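You operate a simulated robot arm through the tools that you are given. There is no shell and no other tool. Be economical: measure what you need, move in short steps, check, and stop when the job is done.

Carry out the task below with a simulated robot arm. There is one attempt and no reset: what you move stays moved.

TASK
Put things in order on the beech table. At the end: the white socks from the beech table stands where the black belt stood; the black belt from the beech table stands where the grey paper ball stood; the grey paper ball from the beech table stands on top of the blue hardback book (marked "LAKES"); the orange clothes peg from the beech table stands on top of the brown carton; whatever was shut is shut again. Leave all else as you found it, and nothing knocked over.
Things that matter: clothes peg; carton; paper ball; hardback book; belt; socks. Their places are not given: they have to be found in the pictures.

It is judged by the outcome, as a careful person would: the job done as asked, and still so three seconds after it is handed in. It fails if anything else is knocked over, pushed out of place, dropped, spilled or broken.

THE ROBOT
A 7-joint arm with a two-finger parallel gripper, fixed in place. Base frame: the origin is at the foot of the arm, x ahead of it, y to its left, z up; the work surface is at about z = 0.85. Lengths are in m, angles in rad, forces in N, time in s.
With the tool pointing down near the work surface it reaches from about 0.3 to 0.7 m from the base axis. Its first joint turns from -1.152 to 1.152 rad. Payload 1.57 kg.
Tool frame: the origin (TCP) lies between the finger pads and is the grasp point; the fingertips stand 0.03 m ahead of it; z points along the fingers, y is the line along which they close. The gripper opens to 0.11 m. The fingers are 0.024 m wide and 0.012 m thick; the gripper's body (0.048 by 0.112 m) begins 0.078 m behind the TCP.
Orientation is that of the tool frame in the base frame, as a unit quaternion [x, y, z, w]. With the fingers straight down and closing along the base's y, the tool's x points along the base's -x, its y along +y and its z along -z.

THE INTERFACE
- The arm moves only by the tool apply_moves. Its argument "motion" is text: rows parted by semicolons, each of 7 numbers parted by spaces: the closure, from 0 (fully open) to 1 (shut), then the shift along the base's x, y, z in units of 25 mm (1.0 is 25 mm), then the turn, a rotation vector about the base's x, y, z in units of 8 degrees (1.0 is 8 degrees). In form: claw dx dy dz rx ry rz; .... A call has 1 to 8 rows; each row shifts and turns the commanded pose from where the row before left it. A call with a number of a shift or a turn outside -1 to 1 is refused whole. A row lasts 0.2 s, in which the tool goes at most 0.05 m and 0.15 rad; a call with a longer step from one row to the next is refused whole, and so is a gripper value outside its range. A pose out of reach is approached as far as the arm can. The call stops where the force on the tool passes 40 N (or 10 N more than at its start, if that is more) or the arm is blocked; 0.2 s more then pass. The fingers move at their own pace (about 0.108 m/s each) and stop on an object; they squeeze with about 39 N. The grip force told is the motor's: it shows also when the fingers shut on nothing. Time passes only in rows, and 0.2 s behind the last, so rows that do not move let the fingers close. It gives the time, the measured TCP pose, the force on the tool (base axes), the opening and the grip force at its end, in the units of the frame above (readings bear some noise).
- Cameras (640 x 400 px; columns grow to the right, rows downward): "scene" is fixed at [0.1552, -0.3838, 1.398]; the picture's right is [0.86, -0.51, 0.00], its down [-0.31, -0.52, -0.79] and it looks along [0.40, 0.68, -0.61] (base axes); focal length 317 px, centre (320, 200). "wrist" rides on the gripper at [-0.036, 0, -0.08] in the tool frame; the picture's right is [0.00, -1.00, 0.00], its down [0.97, 0.00, -0.24] and it looks along [0.24, 0.00, 0.97] (tool axes); focal length 218 px, centre (320, 200).
- get_image(camera): a new picture of that camera. No time passes.
- pixel_to_xyz(camera, pixels): for up to 12 pixels [column, row] of the newest picture of that camera ("zoom" is the newest enlarged one), the place [x, y, z] in the base frame of the surface seen there, good to about 0.002 m. No time passes.
- enlarge(camera, box): a new picture of the part [left, top, right, bottom] of that camera's present view, enlarged. No time passes.
- hand_in(): hands the job in; it is judged then, once.

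Work in short steps. Measure before you move; look again where a grasp or a placing could have gone wrong, and mend it. You have 80 turns and 46 pictures in all, those below and enlarged ones among them. Open the gripper and draw the arm clear of the work before you hand the job in, unless the task says otherwise; then end with one line.

The tools are called after "Request:" by a JSON object that holds its "method" and its "body". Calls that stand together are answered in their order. apply_moves: Moves the arm, as the interface text tells. Its arguments: {"type":"object","properties":{"motion":{"type":"string"}},"required":["motion"]} The other tools are called the same way: get_image (camera) takes a picture; pixel_to_xyz (camera, pixels) gives the place of the surface under pixels of a picture; enlarge (camera, box) takes an enlarged picture of a part of a camera's view; hand_in () hands the job in.

At the start:

```text
t: 0.0
position: [0.3241, 0.1242, 1.1738]
tool_rot: [0.0, 1.0, 0.0, 0.0]
wrist_force: [0.5, 0.6, -0.6]
opening: 0.1102
grasp_force: 0.0
```

scene: 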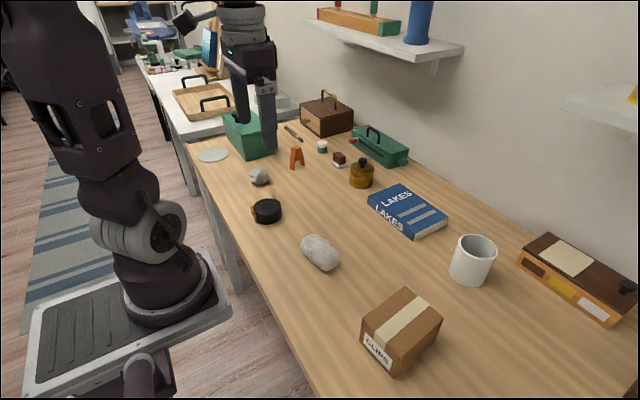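
wrist: 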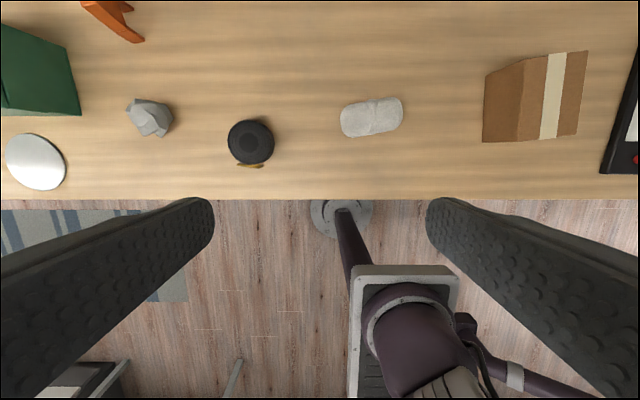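

The scene shows the socks at about (320,252), belt (266,210), paper ball (259,176), peg (297,157), book (407,210) and carton (400,330). I'll measure them and look at them enlarged.

Request:
{"method": "pixel_to_xyz", "body": {"camera": "scene", "pixels": [[320, 245], [266, 206], [259, 173], [297, 152], [296, 165], [407, 205], [402, 312], [340, 270], [303, 240], [385, 200], [425, 220], [415, 300]]}}

Request:
{"method": "enlarge", "body": {"camera": "scene", "box": [180, 80, 420, 230]}}

Request:
{"method": "enlarge", "body": {"camera": "scene", "box": [280, 170, 520, 390]}}

Request:
{"method": "pixel_to_xyz", "body": {"camera": "wrist", "pixels": [[128, 100], [172, 120], [150, 100], [150, 137], [228, 140], [274, 140], [250, 120], [250, 160], [342, 120], [402, 112], [370, 100], [374, 135]]}}

```text
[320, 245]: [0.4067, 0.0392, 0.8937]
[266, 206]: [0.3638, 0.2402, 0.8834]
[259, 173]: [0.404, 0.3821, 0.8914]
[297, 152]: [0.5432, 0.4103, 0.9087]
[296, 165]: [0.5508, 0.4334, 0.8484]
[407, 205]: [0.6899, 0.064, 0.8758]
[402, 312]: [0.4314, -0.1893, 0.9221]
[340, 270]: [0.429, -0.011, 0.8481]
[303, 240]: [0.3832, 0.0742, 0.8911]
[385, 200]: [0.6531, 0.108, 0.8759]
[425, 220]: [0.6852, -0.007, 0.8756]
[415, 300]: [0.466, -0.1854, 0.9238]
```

```text
2.67 times, centred on (300, 155) of scene
```

zoom: 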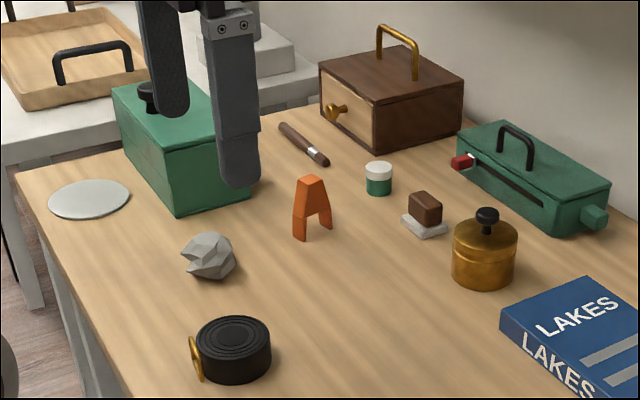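

```text
1.82 times, centred on (400, 280) of scene
```

zoom: 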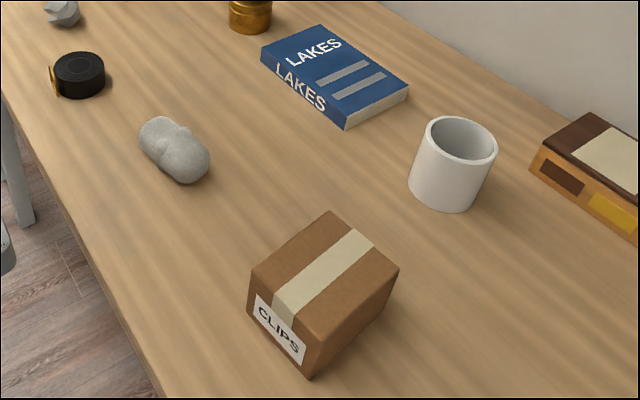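

```text
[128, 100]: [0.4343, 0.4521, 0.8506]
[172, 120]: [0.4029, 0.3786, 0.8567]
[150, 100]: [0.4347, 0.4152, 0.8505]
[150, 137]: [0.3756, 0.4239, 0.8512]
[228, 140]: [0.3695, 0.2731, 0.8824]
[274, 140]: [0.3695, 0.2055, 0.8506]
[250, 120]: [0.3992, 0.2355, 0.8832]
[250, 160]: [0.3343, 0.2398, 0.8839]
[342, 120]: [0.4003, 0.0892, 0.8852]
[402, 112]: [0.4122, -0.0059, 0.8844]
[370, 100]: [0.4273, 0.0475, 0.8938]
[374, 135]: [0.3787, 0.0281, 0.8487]
```

First I'll go above the paper ball (about 0.405, 0.405) to look from close up.

Request:
{"method": "apply_moves", "body": {"motion": "0 0.3 1 0 0 0 0;0 0.3 1 0 0 0 0;0 0.3 1 0 0 0 0;0 0.3 1 0 0 0 0;0 0.3 1 0 0 0 0;0 0.3 1 -0.5 0 0 0;0 0.3 1 -0.5 0 0 0;0 0.3 1 -0.5 0 0 0"}}

Request:
{"method": "apply_moves", "body": {"motion": "0 0.2 1 -1 0 0 0;0 0.2 1 -1 0 0 0;0 0.2 1 -1 0 0 0;0 0.2 0.2 -1 0 0 0;0 0 0 0 0 0 0"}}

Request:
{"method": "get_image", "body": {"camera": "wrist"}}

```text
t: 1.8
position: [0.383, 0.3238, 1.1364]
tool_rot: [0.0, 1.0, 0.001, 0.001]
wrist_force: [0.5, 0.3, 0.1]
opening: 0.1101
grasp_force: 0.0
```

```text
t: 3.0
position: [0.403, 0.4029, 1.0364]
tool_rot: [0.0, 1.0, 0.001, 0.0]
wrist_force: [-0.4, 0.3, -0.3]
opening: 0.1101
grasp_force: 0.1
```

```text
41 pictures are left
```

wrist: 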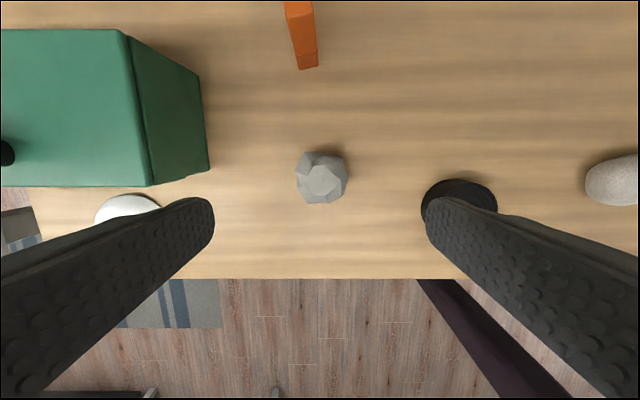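

Request:
{"method": "pixel_to_xyz", "body": {"camera": "wrist", "pixels": [[298, 180], [347, 178], [322, 153], [325, 203], [322, 180], [210, 168], [205, 90], [304, 60], [300, 20], [461, 188], [145, 205], [612, 180]]}}

Request:
{"method": "enlarge", "body": {"camera": "wrist", "box": [260, 120, 388, 230]}}

```text
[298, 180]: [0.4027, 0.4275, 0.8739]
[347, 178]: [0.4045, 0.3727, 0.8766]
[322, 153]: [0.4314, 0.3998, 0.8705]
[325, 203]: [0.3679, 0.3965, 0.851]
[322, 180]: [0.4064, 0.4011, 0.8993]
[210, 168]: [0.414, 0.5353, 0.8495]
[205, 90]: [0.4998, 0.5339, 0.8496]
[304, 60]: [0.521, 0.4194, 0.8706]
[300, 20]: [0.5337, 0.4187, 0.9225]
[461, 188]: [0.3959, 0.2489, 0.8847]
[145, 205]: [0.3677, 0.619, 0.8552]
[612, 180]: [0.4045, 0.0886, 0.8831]
```

```text
3.64 times, centred on (324, 175) of wrist
```

zoom: 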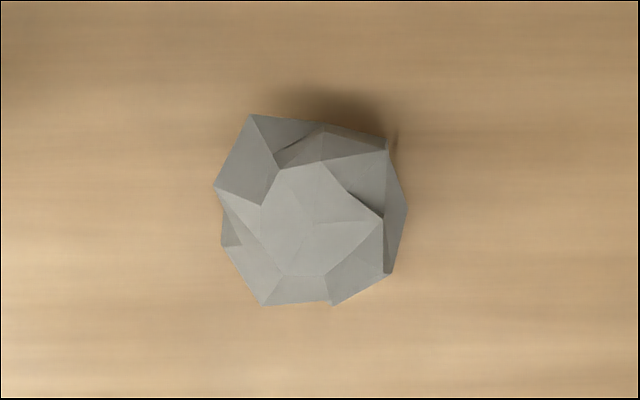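

Ball centre is about (0.404, 0.400), spanning z 0.85 to 0.899, and the fingers are clear on both sides. I'll descend, close and lift.

Request:
{"method": "apply_moves", "body": {"motion": "0 0 -0.1 -1 0 0 0;0 0 0 -1 0 0 0;0 0 0 -1 0 0 0;0 0 0 -1 0 0 0;0 0 0 -1 0 0 0;0 0 0 -1 0 0 0;0 0 0 0 0 0 0"}}

Request:
{"method": "apply_moves", "body": {"motion": "1 0 0 0 0 0 0;1 0 0 0 0 0 0;1 0 0 0 0 0 0;1 0 0 1 0 0 0;1 0 0 1 0 0 0;1 0 0 1 0 0 0;1 0 0 1 0 0 0;1 0 0 1 0 0 0"}}

Request:
{"method": "get_image", "body": {"camera": "wrist"}}

Request:
{"method": "pixel_to_xyz", "body": {"camera": "scene", "pixels": [[368, 198], [398, 187], [446, 216], [412, 236], [362, 163], [362, 185], [455, 240], [475, 280]]}}

```text
t: 4.6
position: [0.4039, 0.4015, 0.8829]
tool_rot: [0.0, 1.0, 0.0, -0.001]
wrist_force: [0.5, -0.1, -0.3]
opening: 0.1101
grasp_force: 0.0
```

```text
t: 6.4
position: [0.4025, 0.4008, 1.0111]
tool_rot: [0.0, 1.0, 0.0, 0.0]
wrist_force: [0.2, 0.4, -0.1]
opening: 0.0523
grasp_force: 39.2
```

```text
39 pictures are left
```

wrist: 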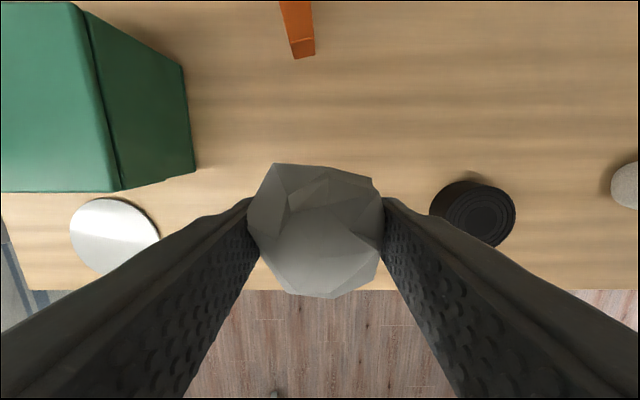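

```text
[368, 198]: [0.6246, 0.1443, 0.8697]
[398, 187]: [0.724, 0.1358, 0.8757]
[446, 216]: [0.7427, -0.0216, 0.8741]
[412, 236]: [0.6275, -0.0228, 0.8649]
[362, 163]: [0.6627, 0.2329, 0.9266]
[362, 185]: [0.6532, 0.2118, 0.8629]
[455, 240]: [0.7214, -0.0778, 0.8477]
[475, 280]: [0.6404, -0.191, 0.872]
```

Ball is held (opening 0.052). The book spans x 0.62 to 0.745, y -0.025 to 0.14, top at 0.876. Carrying the ball over to (0.67, 0.058).

Request:
{"method": "apply_moves", "body": {"motion": "1 0.76 -0.98 0 0 0 0;1 0.76 -0.98 0 0 0 0;1 0.76 -0.98 0 0 0 0;1 0.76 -0.98 0 0 0 0;1 0.76 -0.98 0 0 0 0;1 0.76 -0.98 0 0 0 0;1 0.76 -0.98 0 0 0 0"}}

Request:
{"method": "apply_moves", "body": {"motion": "1 0.76 -0.98 0 0 0 0;1 0.76 -0.98 0 0 0 0;1 0.76 -0.98 0 0 0 0;1 0.76 -0.98 0 0 0 0;1 0.76 -0.98 0 0 0 0;1 0.76 -0.98 0 0 0 0;1 0.76 -0.98 0 0 0 0;1 0 0 0 0 0 0"}}

Request:
{"method": "get_image", "body": {"camera": "wrist"}}

```text
t: 8.0
position: [0.5373, 0.2292, 1.0112]
tool_rot: [-0.001, 1.0, 0.001, 0.0]
wrist_force: [0.0, 0.6, -0.7]
opening: 0.0521
grasp_force: 39.5
```

```text
t: 9.8
position: [0.6693, 0.0586, 1.0109]
tool_rot: [0.001, 1.0, 0.0, -0.001]
wrist_force: [1.2, -0.3, -0.9]
opening: 0.052
grasp_force: 39.0
```

```text
38 pictures are left
```

wrist: 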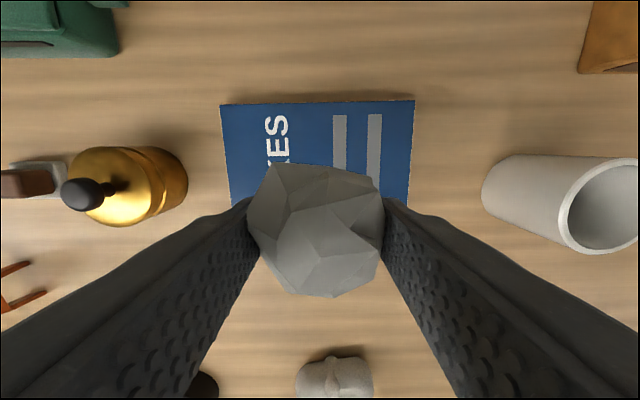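

Over the book and clear of jar and mug. Lower 0.1 m, then check contact.

Request:
{"method": "apply_moves", "body": {"motion": "1 0 0 -1 0 0 0;1 0 0 -1 0 0 0;1 0 0 -1 0 0 0;1 0 0 -0.8 0 0 0;1 0 0 -0.2 0 0 0;1 0 0 0 0 0 0"}}

Request:
{"method": "enlarge", "body": {"camera": "scene", "box": [320, 130, 500, 260]}}

```text
t: 11.2
position: [0.6711, 0.0569, 0.9106]
tool_rot: [0.0, 1.0, 0.001, 0.001]
wrist_force: [-1.5, 1.4, 9.8]
opening: 0.0524
grasp_force: 39.0
```

```text
3.08 times, centred on (410, 195) of scene
```

zoom: 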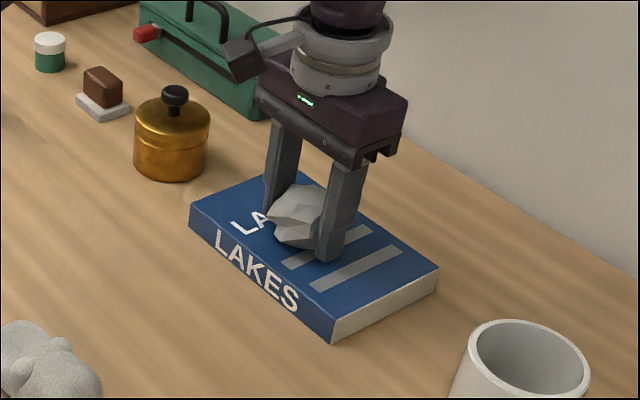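

It rests on the book (10 N contact). I'll open and lift away.

Request:
{"method": "apply_moves", "body": {"motion": "0.4 0 0 0 0 0 0;0.2 0 0 0 0 0 0;0.1 0 0 0 0 0 0;0 0 0 0.8 0 0 0;0 0 0 1 0 0 0;0 0 0 1 0 0 0;0 0 0 1 0 0 0;0 0 0 1 0 0 0"}}

Request:
{"method": "enlarge", "body": {"camera": "scene", "box": [320, 130, 500, 260]}}

```text
t: 13.0
position: [0.6699, 0.0585, 1.0313]
tool_rot: [0.0, 1.0, 0.0, 0.0]
wrist_force: [-0.1, 0.3, -1.4]
opening: 0.11
grasp_force: 0.0
```

```text
3.08 times, centred on (410, 195) of scene
```

zoom: 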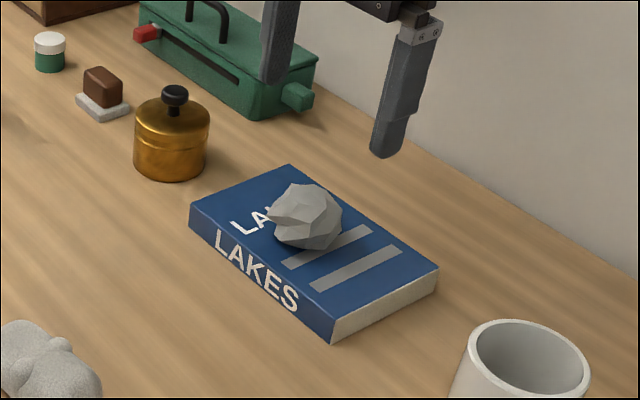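

The ball sits on the book. Next, above the belt.

Request:
{"method": "apply_moves", "body": {"motion": "0 -0.93 0.55 0 0 0 0;0 -0.93 0.55 0 0 0 0;0 -0.93 0.55 0 0 0 0;0 -0.93 0.55 0 0 0 0;0 -0.93 0.55 0 0 0 0;0 -0.93 0.55 0 0 0 0"}}

Request:
{"method": "apply_moves", "body": {"motion": "0 -0.93 0.55 0 0 0 0;0 -0.93 0.55 0 0 0 0;0 -0.93 0.55 0 0 0 0;0 -0.93 0.55 0 0 0 0;0 -0.93 0.55 0 0 0 0;0 -0.93 0.55 0 0 0 0;0 -0.93 0.55 0 0 0 0;0 0 0 0 0 0 0"}}

Request:
{"method": "get_image", "body": {"camera": "wrist"}}

```text
t: 14.4
position: [0.5308, 0.1409, 1.031]
tool_rot: [0.001, 1.0, 0.0, 0.0]
wrist_force: [0.5, 1.1, -0.3]
opening: 0.1098
grasp_force: 0.0
```

```text
t: 16.2
position: [0.3682, 0.2381, 1.0307]
tool_rot: [-0.001, 1.0, 0.001, 0.0]
wrist_force: [-0.3, 1.5, -0.6]
opening: 0.11
grasp_force: 0.0
```

```text
35 pictures are left
```

wrist: 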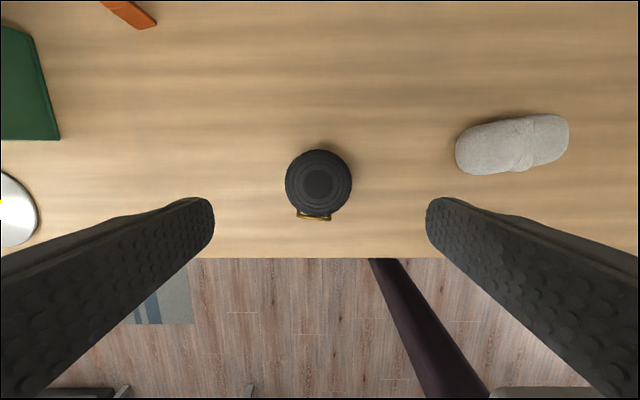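

Request:
{"method": "pixel_to_xyz", "body": {"camera": "wrist", "pixels": [[288, 182], [350, 182], [318, 153], [318, 206], [318, 182], [315, 217], [458, 155], [566, 135], [505, 124], [520, 168], [535, 125], [500, 145]]}}

Request:
{"method": "enlarge", "body": {"camera": "wrist", "box": [430, 80, 590, 200]}}

```text
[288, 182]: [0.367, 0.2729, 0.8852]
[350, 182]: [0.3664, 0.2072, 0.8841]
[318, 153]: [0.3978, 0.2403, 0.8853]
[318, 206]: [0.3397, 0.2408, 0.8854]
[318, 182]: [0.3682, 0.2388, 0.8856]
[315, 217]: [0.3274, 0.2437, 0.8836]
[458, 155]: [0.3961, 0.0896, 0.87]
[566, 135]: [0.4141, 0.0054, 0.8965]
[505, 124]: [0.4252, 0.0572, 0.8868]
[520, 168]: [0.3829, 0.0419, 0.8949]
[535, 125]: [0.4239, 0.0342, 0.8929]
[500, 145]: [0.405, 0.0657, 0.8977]
```

```text
3.33 times, centred on (510, 140) of wrist
```

zoom: 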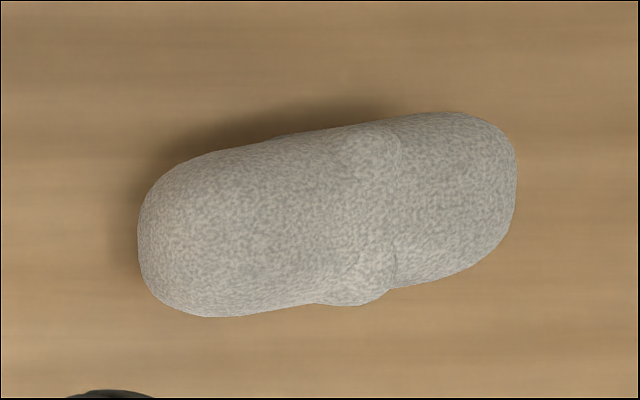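

Belt disc centre (0.368, 0.240), radius about 0.033, top 0.885. Descend to 0.883, grip across y (buckle is on the -x side), and lift.

Request:
{"method": "apply_moves", "body": {"motion": "0 0 0.08 -1 0 0 0;0 0 0 -1 0 0 0;0 0 0 -1 0 0 0;0 0 0 -1 0 0 0;0 0 0 -1 0 0 0;0 0 0 -0.9 0 0 0;0 0 0 0 0 0 0"}}

Request:
{"method": "apply_moves", "body": {"motion": "1 0 0 0 0 0 0;1 0 0 0 0 0 0;1 0 0 0 0 0 0;1 0 0 1 0 0 0;1 0 0 1 0 0 0;1 0 0 1 0 0 0;1 0 0 1 0 0 0;1 0 0 0 0 0 0"}}

Request:
{"method": "get_image", "body": {"camera": "wrist"}}

```text
t: 17.8
position: [0.3683, 0.241, 0.8851]
tool_rot: [0.001, 1.0, 0.0, 0.0]
wrist_force: [-0.1, 0.5, 0.1]
opening: 0.11
grasp_force: 0.1
```

```text
t: 19.6
position: [0.3689, 0.2383, 0.9847]
tool_rot: [0.0, 1.0, 0.0, 0.0]
wrist_force: [0.1, 0.1, -0.8]
opening: 0.0703
grasp_force: 39.1
```

```text
33 pictures are left
```

wrist: 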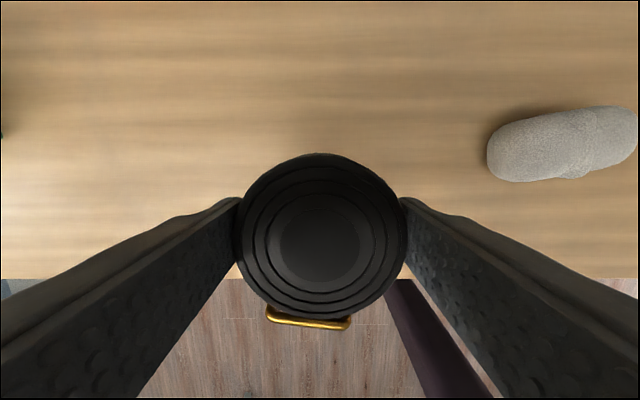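

Belt held. Carry to the ball's old place (0.404, 0.400) and lower.

Request:
{"method": "apply_moves", "body": {"motion": "1 0.2 0.92 0 0 0 0;1 0.2 0.92 0 0 0 0;1 0.2 0.92 0 0 0 0;1 0.2 0.92 0 0 0 0;1 0.2 0.92 0 0 0 0;1 0.2 0.92 0 0 0 0;1 0.2 0.92 0 0 0 0;1 0 0 0 0 0 0"}}

Request:
{"method": "apply_moves", "body": {"motion": "1 0 0 -1 0 0 0;1 0 0 -1 0 0 0;1 0 0 -1 0 0 0;1 0 0 -0.7 0 0 0;1 0 0 -0.25 0 0 0;1 0 0 0 0 0 0"}}

```text
t: 21.4
position: [0.4021, 0.3992, 0.9844]
tool_rot: [0.0, 1.0, 0.0, 0.0]
wrist_force: [0.6, -0.2, -0.9]
opening: 0.0702
grasp_force: 39.1
```

```text
t: 22.8
position: [0.4041, 0.4003, 0.886]
tool_rot: [0.0, 1.0, 0.0, -0.001]
wrist_force: [0.0, -0.9, -1.5]
opening: 0.07
grasp_force: 39.3
```

Down 1–2 mm more to touch, then release and lift.

Request:
{"method": "apply_moves", "body": {"motion": "1 0 0 -0.05 0 0 0;1 0 0 0 0 0 0;0.5 0 0 0 0 0 0;0.2 0 0 0 0 0 0;0 0 0 0 0 0 0;0 0 0 0.9 0 0 0;0 0 0 1 0 0 0;0 0 0 1 0 0 0"}}

Request:
{"method": "apply_moves", "body": {"motion": "0 0 0 1 0 0 0;0 0 0 1 0 0 0;0 0 0 1 0 0 0;0 0 0 0 0 0 0"}}

Request:
{"method": "get_image", "body": {"camera": "wrist"}}

Request:
{"method": "pixel_to_xyz", "body": {"camera": "wrist", "pixels": [[320, 182], [290, 182], [352, 182]]}}

```text
t: 24.6
position: [0.4029, 0.3989, 0.9588]
tool_rot: [0.0, 1.0, 0.0, 0.0]
wrist_force: [0.6, 0.3, -0.3]
opening: 0.1099
grasp_force: 0.1
```

```text
t: 25.6
position: [0.4036, 0.4001, 1.0303]
tool_rot: [0.0, 1.0, 0.0, 0.0]
wrist_force: [-0.1, 0.0, -0.8]
opening: 0.1102
grasp_force: 0.2
```

```text
32 pictures are left
```

wrist: 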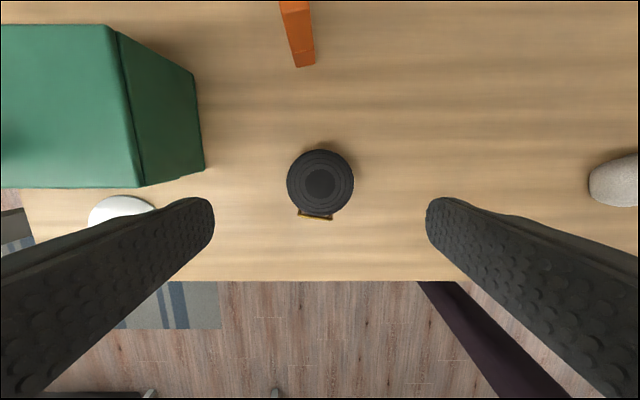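

```text
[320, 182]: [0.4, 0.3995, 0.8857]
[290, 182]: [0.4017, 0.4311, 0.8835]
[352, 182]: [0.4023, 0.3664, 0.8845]
```

Belt is in place. Now move to above the socks, turning the gripper -78° so it closes across their short width.

Request:
{"method": "apply_moves", "body": {"motion": "0 0 -1 0 0 0 -0.7;0 0 -1 0 0 0 -0.7;0 0 -1 0 0 0 -0.7;0 0 -1 0 0 0 -0.7;0 0 -1 0 0 0 -0.7;0 0 -1 0 0 0 -0.7;0 0 -1 0 0 0 -0.7"}}

Request:
{"method": "apply_moves", "body": {"motion": "0 0 -1 0 0 0 -0.7;0 0 -1 0 0 0 -0.7;0 0 -1 0 0 0 -0.7;0 0 -1 0 0 0 -0.7;0 0 -1 0 0 0 -0.7;0 0 -1 0 0 0 -0.7;0 0 -1 0 0 0 -0.7;0 0 0 0 0 0 0"}}

Request:
{"method": "get_image", "body": {"camera": "wrist"}}

```text
t: 27.2
position: [0.4047, 0.2262, 1.032]
tool_rot: [0.336, 0.942, 0.0, 0.001]
wrist_force: [-0.7, 0.5, -0.1]
opening: 0.1101
grasp_force: 0.0
```

```text
t: 29.0
position: [0.4028, 0.0499, 1.0323]
tool_rot: [0.634, 0.774, 0.0, 0.0]
wrist_force: [0.4, 0.2, 0.6]
opening: 0.1101
grasp_force: 0.2
```

```text
31 pictures are left
```

wrist: 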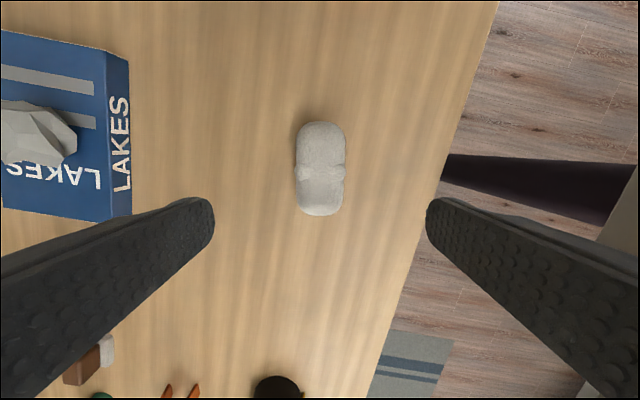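

Request:
{"method": "pixel_to_xyz", "body": {"camera": "wrist", "pixels": [[320, 124], [320, 212], [297, 168], [343, 168], [320, 168], [320, 185]]}}

```text
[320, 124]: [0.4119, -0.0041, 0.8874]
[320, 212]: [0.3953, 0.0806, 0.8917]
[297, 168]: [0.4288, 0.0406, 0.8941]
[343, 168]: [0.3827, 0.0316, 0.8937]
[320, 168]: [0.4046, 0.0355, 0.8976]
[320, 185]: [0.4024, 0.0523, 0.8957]
```

Socks centre is about (0.404, 0.042). Shift 8 mm in -y, descend, close and lift.

Request:
{"method": "apply_moves", "body": {"motion": "0 0.05 -0.3 -1 0 0 0;0 0 0 -1 0 0 0;0 0 0 -1 0 0 0;0 0 0 -1 0 0 0;0 0 0 -1 0 0 0;0 0 0 -0.9 0 0 0;0 0 0 0 0 0 0"}}

Request:
{"method": "apply_moves", "body": {"motion": "1 0 0 0 0 0 0;1 0 0 0 0 0 0;1 0 0 0 0 0 0;1 0 0 0 0 0 0;1 0 0 1 0 0 0;1 0 0 1 0 0 0;1 0 0 1 0 0 0;1 0 0 1 0 0 0"}}

Request:
{"method": "get_image", "body": {"camera": "wrist"}}

```text
t: 30.6
position: [0.4045, 0.0428, 0.8836]
tool_rot: [0.632, 0.775, 0.0, 0.0]
wrist_force: [-0.1, -0.1, 0.3]
opening: 0.1097
grasp_force: 0.0
```

```text
t: 32.4
position: [0.4046, 0.0419, 0.9856]
tool_rot: [0.632, 0.775, 0.001, 0.0]
wrist_force: [0.6, -0.2, -1.2]
opening: 0.0513
grasp_force: 39.3
```

```text
30 pictures are left
```

wrist: 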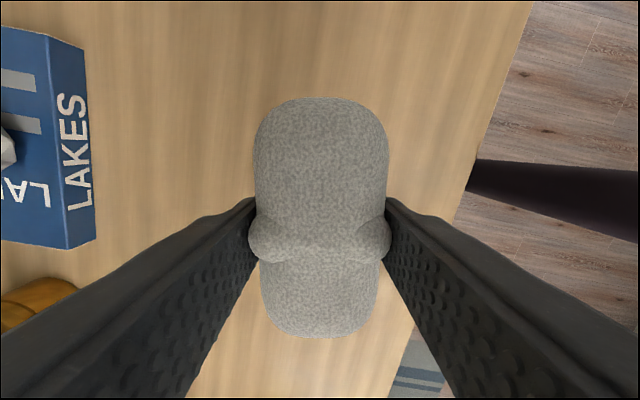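

Socks are held level. Carry to the belt's old place (0.368, 0.239) and lower.

Request:
{"method": "apply_moves", "body": {"motion": "1 -0.18 0.985 0 0 0 0;1 -0.18 0.985 0 0 0 0;1 -0.18 0.985 0 0 0 0;1 -0.18 0.985 0 0 0 0;1 -0.18 0.985 0 0 0 0;1 -0.18 0.985 0 0 0 0;1 -0.18 0.985 0 0 0 0;1 -0.18 0.985 0 0 0 0"}}

Request:
{"method": "apply_moves", "body": {"motion": "1 0 0 0 0 0 0;1 0 0 -1 0 0 0;1 0 0 -1 0 0 0;1 0 0 -1 0 0 0;1 0 0 -0.75 0 0 0;1 0 0 -0.25 0 0 0;1 0 0 0 0 0 0"}}

```text
t: 34.2
position: [0.3678, 0.2422, 0.9836]
tool_rot: [0.632, 0.775, 0.0, 0.0]
wrist_force: [0.1, 0.6, -0.9]
opening: 0.0513
grasp_force: 38.4
```

```text
t: 35.8
position: [0.3657, 0.2383, 0.8827]
tool_rot: [0.633, 0.774, 0.0, 0.001]
wrist_force: [-1.0, -0.4, 6.5]
opening: 0.0511
grasp_force: 38.4
```

In contact with the table (6.5 N). Release and lift.

Request:
{"method": "apply_moves", "body": {"motion": "0.5 0 0 0 0 0 0;0.2 0 0 0 0 0 0;0 0 0 0 0 0 0;0 0 0 0.9 0 0 0;0 0 0 1 0 0 0;0 0 0 1 0 0 0;0 0 0 1 0 0 0;0 0 0 1 0 0 0"}}

Request:
{"method": "get_image", "body": {"camera": "wrist"}}

Request:
{"method": "get_image", "body": {"camera": "scene"}}

Request:
{"method": "pixel_to_xyz", "body": {"camera": "wrist", "pixels": [[320, 124], [320, 212], [297, 168], [343, 168], [320, 168]]}}

```text
t: 37.6
position: [0.3688, 0.2395, 1.0072]
tool_rot: [0.632, 0.775, 0.0, 0.0]
wrist_force: [-1.0, -0.7, -0.2]
opening: 0.1101
grasp_force: 0.1
```

```text
29 pictures are left
```

wrist: 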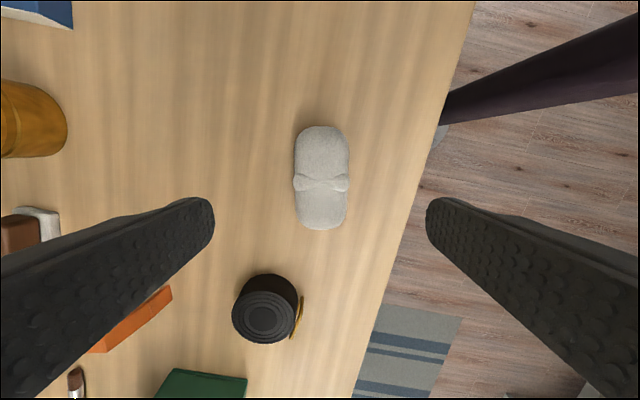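

```text
28 pictures are left
```

scene: 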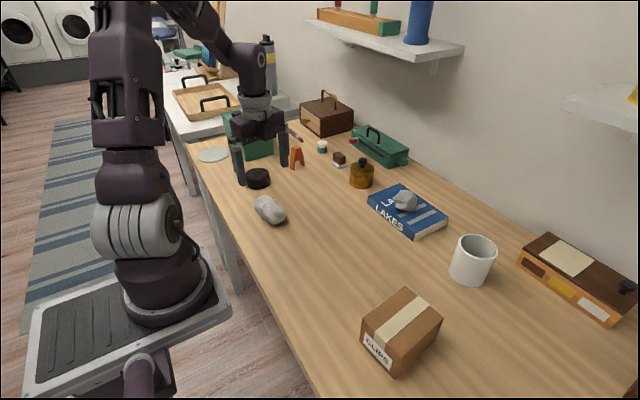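

```text
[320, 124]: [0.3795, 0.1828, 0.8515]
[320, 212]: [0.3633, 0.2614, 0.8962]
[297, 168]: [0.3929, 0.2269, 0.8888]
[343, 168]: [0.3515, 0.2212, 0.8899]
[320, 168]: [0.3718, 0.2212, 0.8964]
```

Socks are in place and the ball stays on the book. Next, above the peg at about (0.53, 0.415) with the gripper turned back to look straight down.

Request:
{"method": "apply_moves", "body": {"motion": "0 0 0 1 0 0 0.9;0 0.6 0.75 1 0 0 0.9;0 0.6 0.75 1 0 0 0.9;0 0.6 0.75 0 0 0 0.9;0 0.6 0.75 0 0 0 0.9;0 0.6 0.75 0 0 0 0.9;0 0.6 0.75 0 0 0 0.9"}}

Request:
{"method": "apply_moves", "body": {"motion": "0 0.6 0.65 0 0 0 0.9;0 0.6 0.65 0 0 0 0.9;0 0.6 0.65 0 0 0 0.9;0 0.6 0.6 0 0 0 0.8;0 0 0 0 0 0 0"}}

Request:
{"method": "get_image", "body": {"camera": "wrist"}}

```text
t: 39.2
position: [0.4577, 0.3507, 1.0811]
tool_rot: [0.24, 0.971, 0.0, 0.0]
wrist_force: [-1.1, 0.5, -0.9]
opening: 0.1098
grasp_force: 0.0
```

```text
t: 40.4
position: [0.4969, 0.3918, 1.0787]
tool_rot: [0.041, 0.999, -0.005, -0.003]
wrist_force: [0.1, -0.6, -0.8]
opening: 0.1097
grasp_force: 0.0
out of reach, approached as far as the arm can: row 3, 4
```

```text
27 pictures are left
```

wrist: 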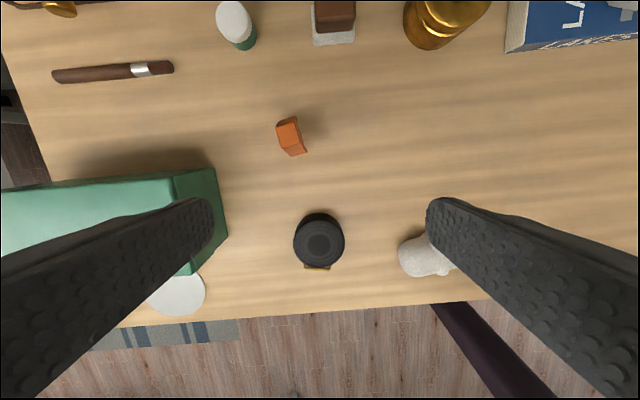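

Request:
{"method": "enlarge", "body": {"camera": "wrist", "box": [240, 90, 350, 180]}}

Request:
{"method": "pixel_to_xyz", "body": {"camera": "wrist", "pixels": [[290, 132], [278, 126], [296, 120], [283, 145], [300, 136], [288, 152], [304, 152], [215, 175], [226, 230], [237, 22], [332, 30], [140, 70]]}}

Request:
{"method": "enlarge", "body": {"camera": "scene", "box": [250, 120, 350, 190]}}

```text
4.44 times, centred on (295, 135) of wrist
```

zoom: 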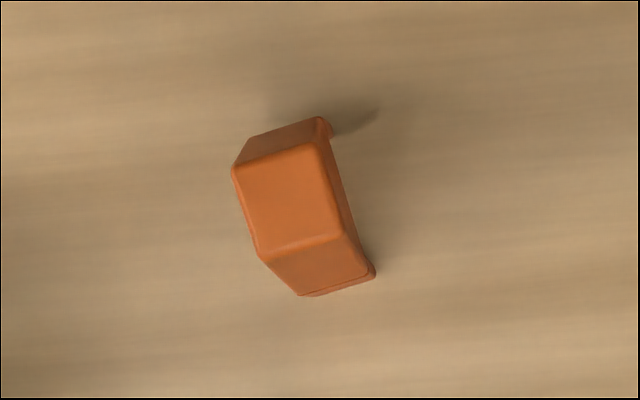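

```text
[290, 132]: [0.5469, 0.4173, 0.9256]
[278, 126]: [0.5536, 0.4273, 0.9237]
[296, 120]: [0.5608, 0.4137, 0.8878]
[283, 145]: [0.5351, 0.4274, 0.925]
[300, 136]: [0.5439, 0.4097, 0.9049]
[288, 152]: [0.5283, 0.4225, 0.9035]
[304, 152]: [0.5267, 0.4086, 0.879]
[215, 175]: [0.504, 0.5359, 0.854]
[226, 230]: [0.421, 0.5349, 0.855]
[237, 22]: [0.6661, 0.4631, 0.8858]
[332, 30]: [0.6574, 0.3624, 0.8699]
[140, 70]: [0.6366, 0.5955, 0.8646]
```

```text
5.71 times, centred on (300, 155) of scene
```

zoom: 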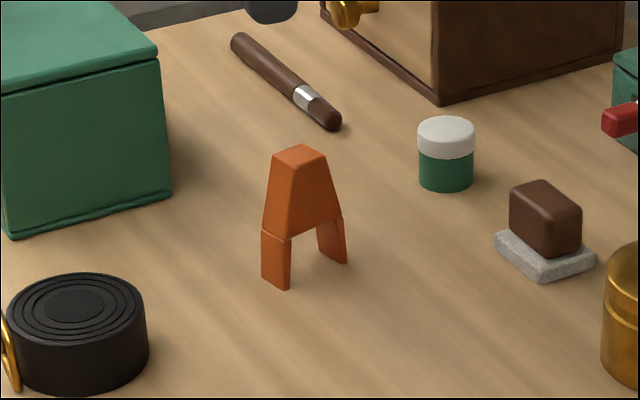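

The peg stands with its top at (0.546, 0.419, 0.925), thickness axis about yaw +12.7°. Reach was limited at z 1.08, so I'll lower where I am and see the reading.

Request:
{"method": "apply_moves", "body": {"motion": "0 0 0 -1 0 0 0;0 0 0 -1 0 0 0;0 0 0 -1 0 0 0;0 0 0 0 0 0 0"}}

```text
t: 41.4
position: [0.4954, 0.3924, 1.005]
tool_rot: [0.041, 0.999, -0.003, -0.002]
wrist_force: [0.0, -0.7, -1.0]
opening: 0.1101
grasp_force: 0.1
```

Request:
{"method": "apply_moves", "body": {"motion": "0 0 0 -0.5 0 0 0.75;0 0.5 0.25 -0.3 0 0 0.75;0 0.5 0.25 0 0 0 0.7;0 0.5 0.25 0 0 0 0;0 0.5 0.3 0 0 0 0;0 0 0 0 0 0 0"}}

Request:
{"method": "get_image", "body": {"camera": "wrist"}}

```text
t: 42.8
position: [0.5259, 0.4033, 0.9852]
tool_rot: [-0.111, 0.994, -0.003, -0.001]
wrist_force: [-1.1, -0.1, 0.2]
opening: 0.11
grasp_force: 0.0
out of reach, approached as far as the arm can: row 4, 5
```

```text
24 pictures are left
```

wrist: 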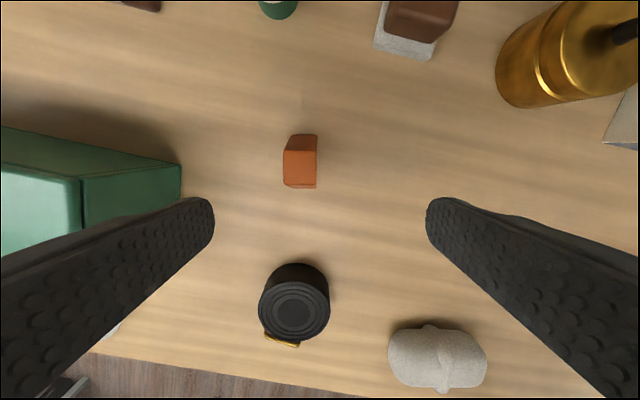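

Gripper is aligned with the peg (299,160). Remeasure, then lower between clear spaces, where reach is longer.

Request:
{"method": "pixel_to_xyz", "body": {"camera": "wrist", "pixels": [[300, 168], [286, 160], [314, 160], [300, 182], [300, 152], [302, 140]]}}

Request:
{"method": "apply_moves", "body": {"motion": "0 0 0 -1 0 0 0;0 0 0 -1 0 0 0;0 0 0 -1 0 0 0;0 0 0 -0.4 0 0 0;0 0 0 0 0 0 0"}}

```text
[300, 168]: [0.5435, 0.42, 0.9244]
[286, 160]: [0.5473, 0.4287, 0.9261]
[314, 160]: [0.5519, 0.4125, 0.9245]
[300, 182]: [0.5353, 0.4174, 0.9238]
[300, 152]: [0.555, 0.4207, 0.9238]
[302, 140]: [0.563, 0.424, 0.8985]
```

```text
t: 44.0
position: [0.5249, 0.4029, 0.8996]
tool_rot: [-0.112, 0.994, -0.005, -0.002]
wrist_force: [-0.1, 0.1, -0.2]
opening: 0.11
grasp_force: 0.2
```

Request:
{"method": "apply_moves", "body": {"motion": "0 0.42 0.34 0 0 0 0;0 0.42 0.34 0 0 0 0;0 0 0 0 0 0 0"}}

Request:
{"method": "get_image", "body": {"camera": "wrist"}}

```text
t: 44.8
position: [0.5327, 0.4071, 0.9002]
tool_rot: [-0.111, 0.994, -0.005, -0.002]
wrist_force: [-0.8, 0.5, 0.4]
opening: 0.1098
grasp_force: 0.0
out of reach, approached as far as the arm can: row 1, 2
```

```text
23 pictures are left
```

wrist: 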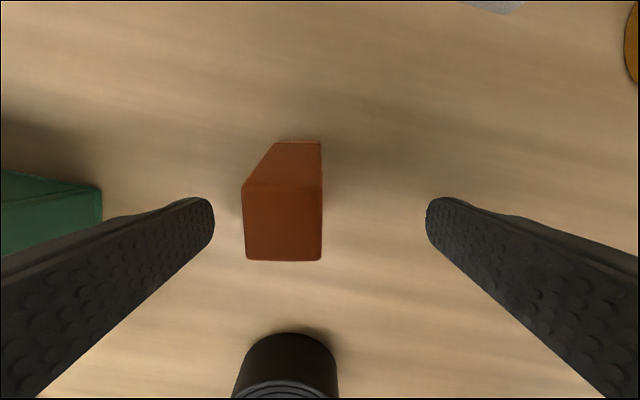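

Reach ends about 18 mm short. I'll tilt the tool 12° about its closing axis (fingertips outward), which keeps the pads parallel to the peg and extends reach.

Request:
{"method": "apply_moves", "body": {"motion": "0 0 0 0 0.11 -0.49 0;0 0 0 0 0.11 -0.49 0;0 0 0 0 0.11 -0.49 0;0 0.26 0.26 0 0 0 0;0 0.27 0.26 0 0 0 0;0 0 0 0 0 0 0"}}

Request:
{"method": "get_image", "body": {"camera": "wrist"}}

```text
t: 46.2
position: [0.545, 0.4185, 0.9012]
tool_rot: [-0.11, 0.989, 0.007, 0.102]
wrist_force: [-0.4, -0.1, -0.3]
opening: 0.1101
grasp_force: 0.1
```

```text
22 pictures are left
```

wrist: 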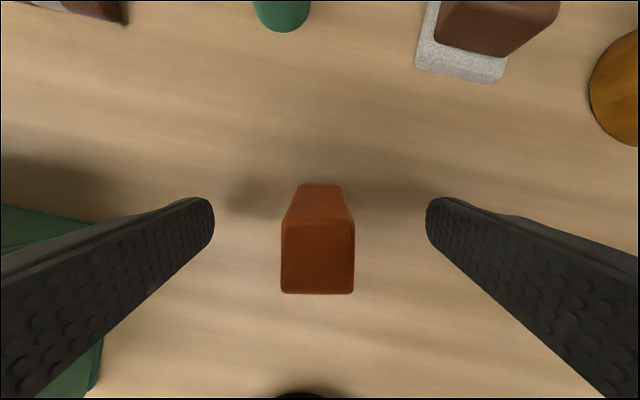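

Centred on the peg. Close, and lift while drawing slightly inward.

Request:
{"method": "apply_moves", "body": {"motion": "1 0 0 0 0 0 0;1 0 0 0 0 0 0;1 0 0 0 0 0 0;1 0 0 0 0 0 0;1 0 0 0.4 0 0 0;1 -0.15 -0.2 0.6 0 0 0;1 -0.15 -0.4 0.6 0 0 0;1 -0.15 -0.6 0.6 0 0 0"}}

Request:
{"method": "get_image", "body": {"camera": "scene"}}

Request:
{"method": "enlarge", "body": {"camera": "scene", "box": [240, 90, 360, 190]}}

Request:
{"method": "pixel_to_xyz", "body": {"camera": "scene", "pixels": [[363, 320], [404, 291], [440, 318], [400, 348], [401, 318], [385, 303], [425, 305], [385, 332], [421, 332], [397, 372]]}}

```text
t: 48.0
position: [0.534, 0.3889, 0.9565]
tool_rot: [-0.11, 0.989, 0.007, 0.102]
wrist_force: [-0.3, 0.1, -0.1]
opening: 0.0211
grasp_force: 34.6
```

```text
21 pictures are left
```

scene: 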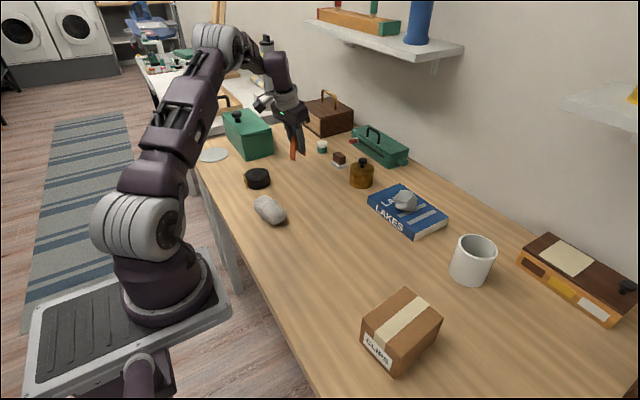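

```text
4.00 times, centred on (300, 140) of scene
```

zoom: 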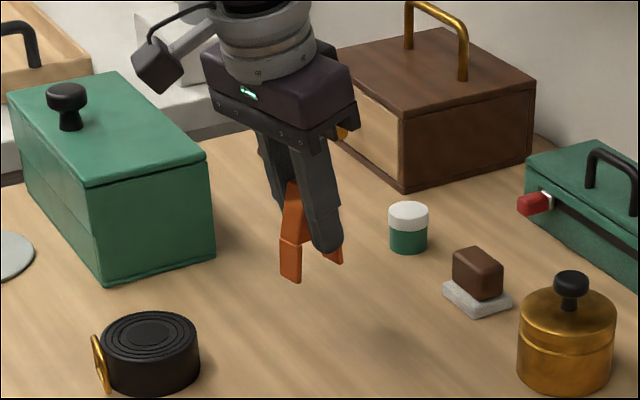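

```text
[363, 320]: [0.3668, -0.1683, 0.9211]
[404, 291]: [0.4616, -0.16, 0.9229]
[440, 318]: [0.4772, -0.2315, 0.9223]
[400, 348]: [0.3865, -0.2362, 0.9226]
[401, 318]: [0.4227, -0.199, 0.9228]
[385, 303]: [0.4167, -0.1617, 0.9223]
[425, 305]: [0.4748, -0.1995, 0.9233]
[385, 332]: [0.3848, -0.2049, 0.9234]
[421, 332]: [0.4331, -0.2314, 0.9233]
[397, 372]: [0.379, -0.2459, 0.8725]
```

Peg is held upright. Carton top centre is (0.4225, -0.199), z 0.923; legs along x fit its long side. Carrying over at z≈1.04.

Request:
{"method": "apply_moves", "body": {"motion": "1 -0.18 -0.98 0.5 0 0 0;1 -0.18 -0.98 0.5 0 0 0;1 -0.18 -0.98 0.5 0 0 0;1 -0.18 -0.98 0.5 0 0 0;1 -0.18 -0.98 0.5 0 0 0;1 -0.18 -0.98 0.5 0 0 0;1 -0.18 -0.98 0.5 0 0 0;1 -0.18 -0.98 0 0 0 0"}}

Request:
{"method": "apply_moves", "body": {"motion": "1 -0.18 -0.98 0 0 0 0;1 -0.18 -0.98 0 0 0 0;1 -0.18 -0.98 0 0 0 0;1 -0.18 -0.98 0 0 0 0;1 -0.18 -0.98 0 0 0 0;1 -0.18 -0.98 0 0 0 0;1 -0.18 -0.98 0 0 0 0;1 -0.18 -0.98 0 0 0 0"}}

Request:
{"method": "apply_moves", "body": {"motion": "1 -0.18 -0.98 0 0 0 0;1 -0.18 -0.98 0 0 0 0;1 -0.18 -0.98 0 0 0 0;1 -0.18 -0.98 0 0 0 0;1 -0.18 -0.98 0 0 0 0;1 -0.18 -0.98 0 0 0 0;1 0 0 0 0 0 0"}}

Request:
{"method": "get_image", "body": {"camera": "wrist"}}

```text
t: 49.8
position: [0.4982, 0.1959, 1.0432]
tool_rot: [-0.11, 0.989, 0.007, 0.102]
wrist_force: [1.0, -0.9, -0.9]
opening: 0.0207
grasp_force: 34.3
```

```text
t: 51.6
position: [0.4625, -0.0027, 1.0431]
tool_rot: [-0.111, 0.988, 0.007, 0.104]
wrist_force: [-0.3, 0.5, 0.4]
opening: 0.021
grasp_force: 33.9
```

```text
t: 53.2
position: [0.4352, -0.1506, 1.0449]
tool_rot: [-0.11, 0.989, 0.006, 0.102]
wrist_force: [0.5, 0.0, -1.7]
opening: 0.0209
grasp_force: 34.4
```

```text
19 pictures are left
```

wrist: 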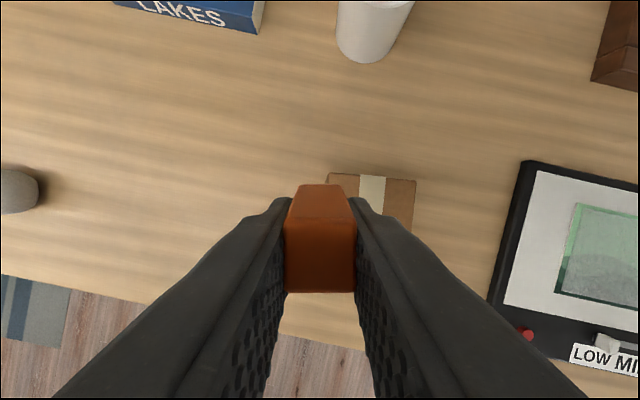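

Carton edges line up with the gripper. Final shift and lower to just above the top.

Request:
{"method": "apply_moves", "body": {"motion": "1 -0.25 -0.97 0 0 0 0;1 -0.25 -0.97 0 0 0 0;1 0 0 -0.8 0 0 0;1 0 0 -0.8 0 0 0;1 0 0 -0.8 0 0 0;1 0 0 0 0 0 0"}}

Request:
{"method": "enlarge", "body": {"camera": "scene", "box": [320, 220, 500, 390]}}

Request:
{"method": "get_image", "body": {"camera": "wrist"}}

```text
t: 54.6
position: [0.4241, -0.1976, 0.9846]
tool_rot: [-0.111, 0.989, 0.007, 0.103]
wrist_force: [1.0, 0.7, -0.1]
opening: 0.021
grasp_force: 34.6
```

```text
2.35 times, centred on (410, 305) of scene
```

zoom: 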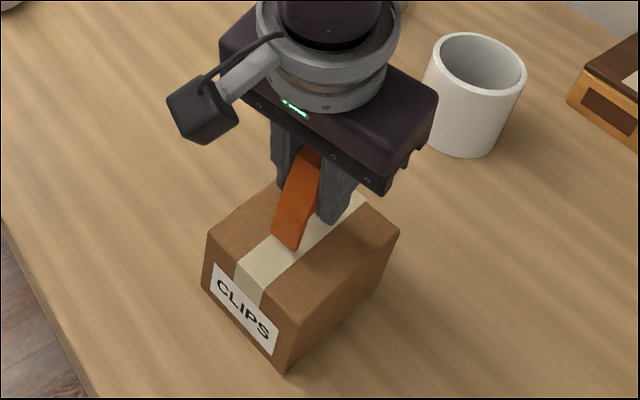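

```text
17 pictures are left
```

wrist: 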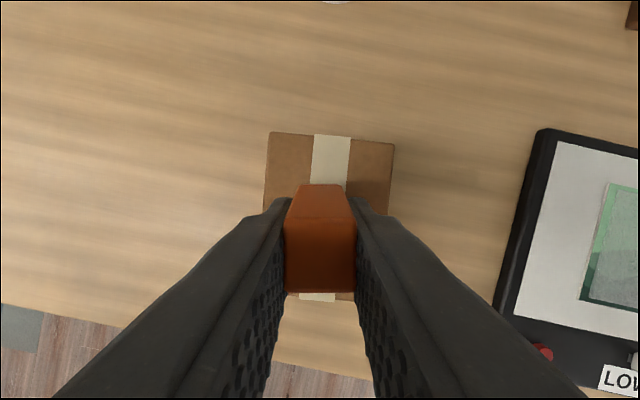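

Well centred. Lower gently to contact.

Request:
{"method": "apply_moves", "body": {"motion": "1 0 0 -0.3 0 0 0;1 0 0 -0.06 0 0 0;1 0 0 0 0 0 0"}}

```text
t: 55.4
position: [0.424, -0.1971, 0.9752]
tool_rot: [-0.11, 0.989, 0.006, 0.103]
wrist_force: [-3.5, 2.6, 30.2]
opening: 0.0209
grasp_force: 34.4
```

Firm contact; ease up slightly, then check force.

Request:
{"method": "apply_moves", "body": {"motion": "1 0 0 -0 0 0 0;1 0 0 0.05 0 0 0;1 0 0 0 0 0 0"}}

```text
t: 56.2
position: [0.4228, -0.198, 0.975]
tool_rot: [-0.11, 0.989, 0.007, 0.102]
wrist_force: [3.7, 1.0, 10.3]
opening: 0.0211
grasp_force: 34.5
```

Request:
{"method": "apply_moves", "body": {"motion": "0.75 0 0 0 0 0 0;0.6 0 0 0 0 0 0;0.4 0 0 0 0 0 0;0.4 0 0 0.5 0 0 0;0.4 0 0 1 0 0 0;0.4 0 0 1 0 0 0;0.4 0 0 1 0 0 0;0.2 0 0 1 0 0 0"}}

Request:
{"method": "apply_moves", "body": {"motion": "0 -0.5 0.5 1 0 0 0;0 -0.5 1 1 0 0 0;0 -0.5 1 0 0 0 0;0 -0.5 1 0 0 0 0;0 -0.5 1 0 0 0 0;0 0 1 0 0 0 0;0 0 0 0 0 0 0"}}

Request:
{"method": "get_image", "body": {"camera": "scene"}}

Request:
{"method": "enlarge", "body": {"camera": "scene", "box": [320, 220, 500, 390]}}

```text
t: 58.0
position: [0.423, -0.1972, 1.0884]
tool_rot: [-0.11, 0.989, 0.006, 0.104]
wrist_force: [-0.2, 0.6, -0.8]
opening: 0.0878
grasp_force: 0.1
```

```text
t: 59.6
position: [0.3602, -0.0595, 1.1395]
tool_rot: [-0.11, 0.989, 0.007, 0.103]
wrist_force: [0.4, 0.0, -0.1]
opening: 0.1098
grasp_force: 0.0
```

```text
16 pictures are left
```

scene: 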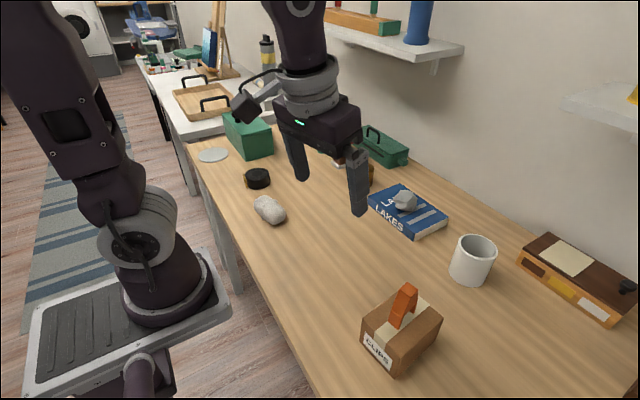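

```text
2.35 times, centred on (410, 305) of scene
```

zoom: 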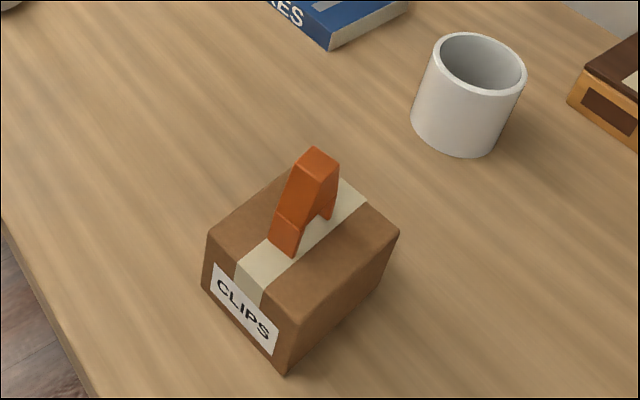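

The peg stands on the carton, the ball is on the book, the belt and socks are in place, and nothing was opened. The arm is clear, so I'm handing in.

Request:
{"method": "hand_in", "body": {}}

```text
The job is handed in.
```

The job is done and handed in: the socks are where the belt was, the belt is where the paper ball was, the ball is on the "LAKES" book and the peg stands on the carton, with nothing else touched or opened.
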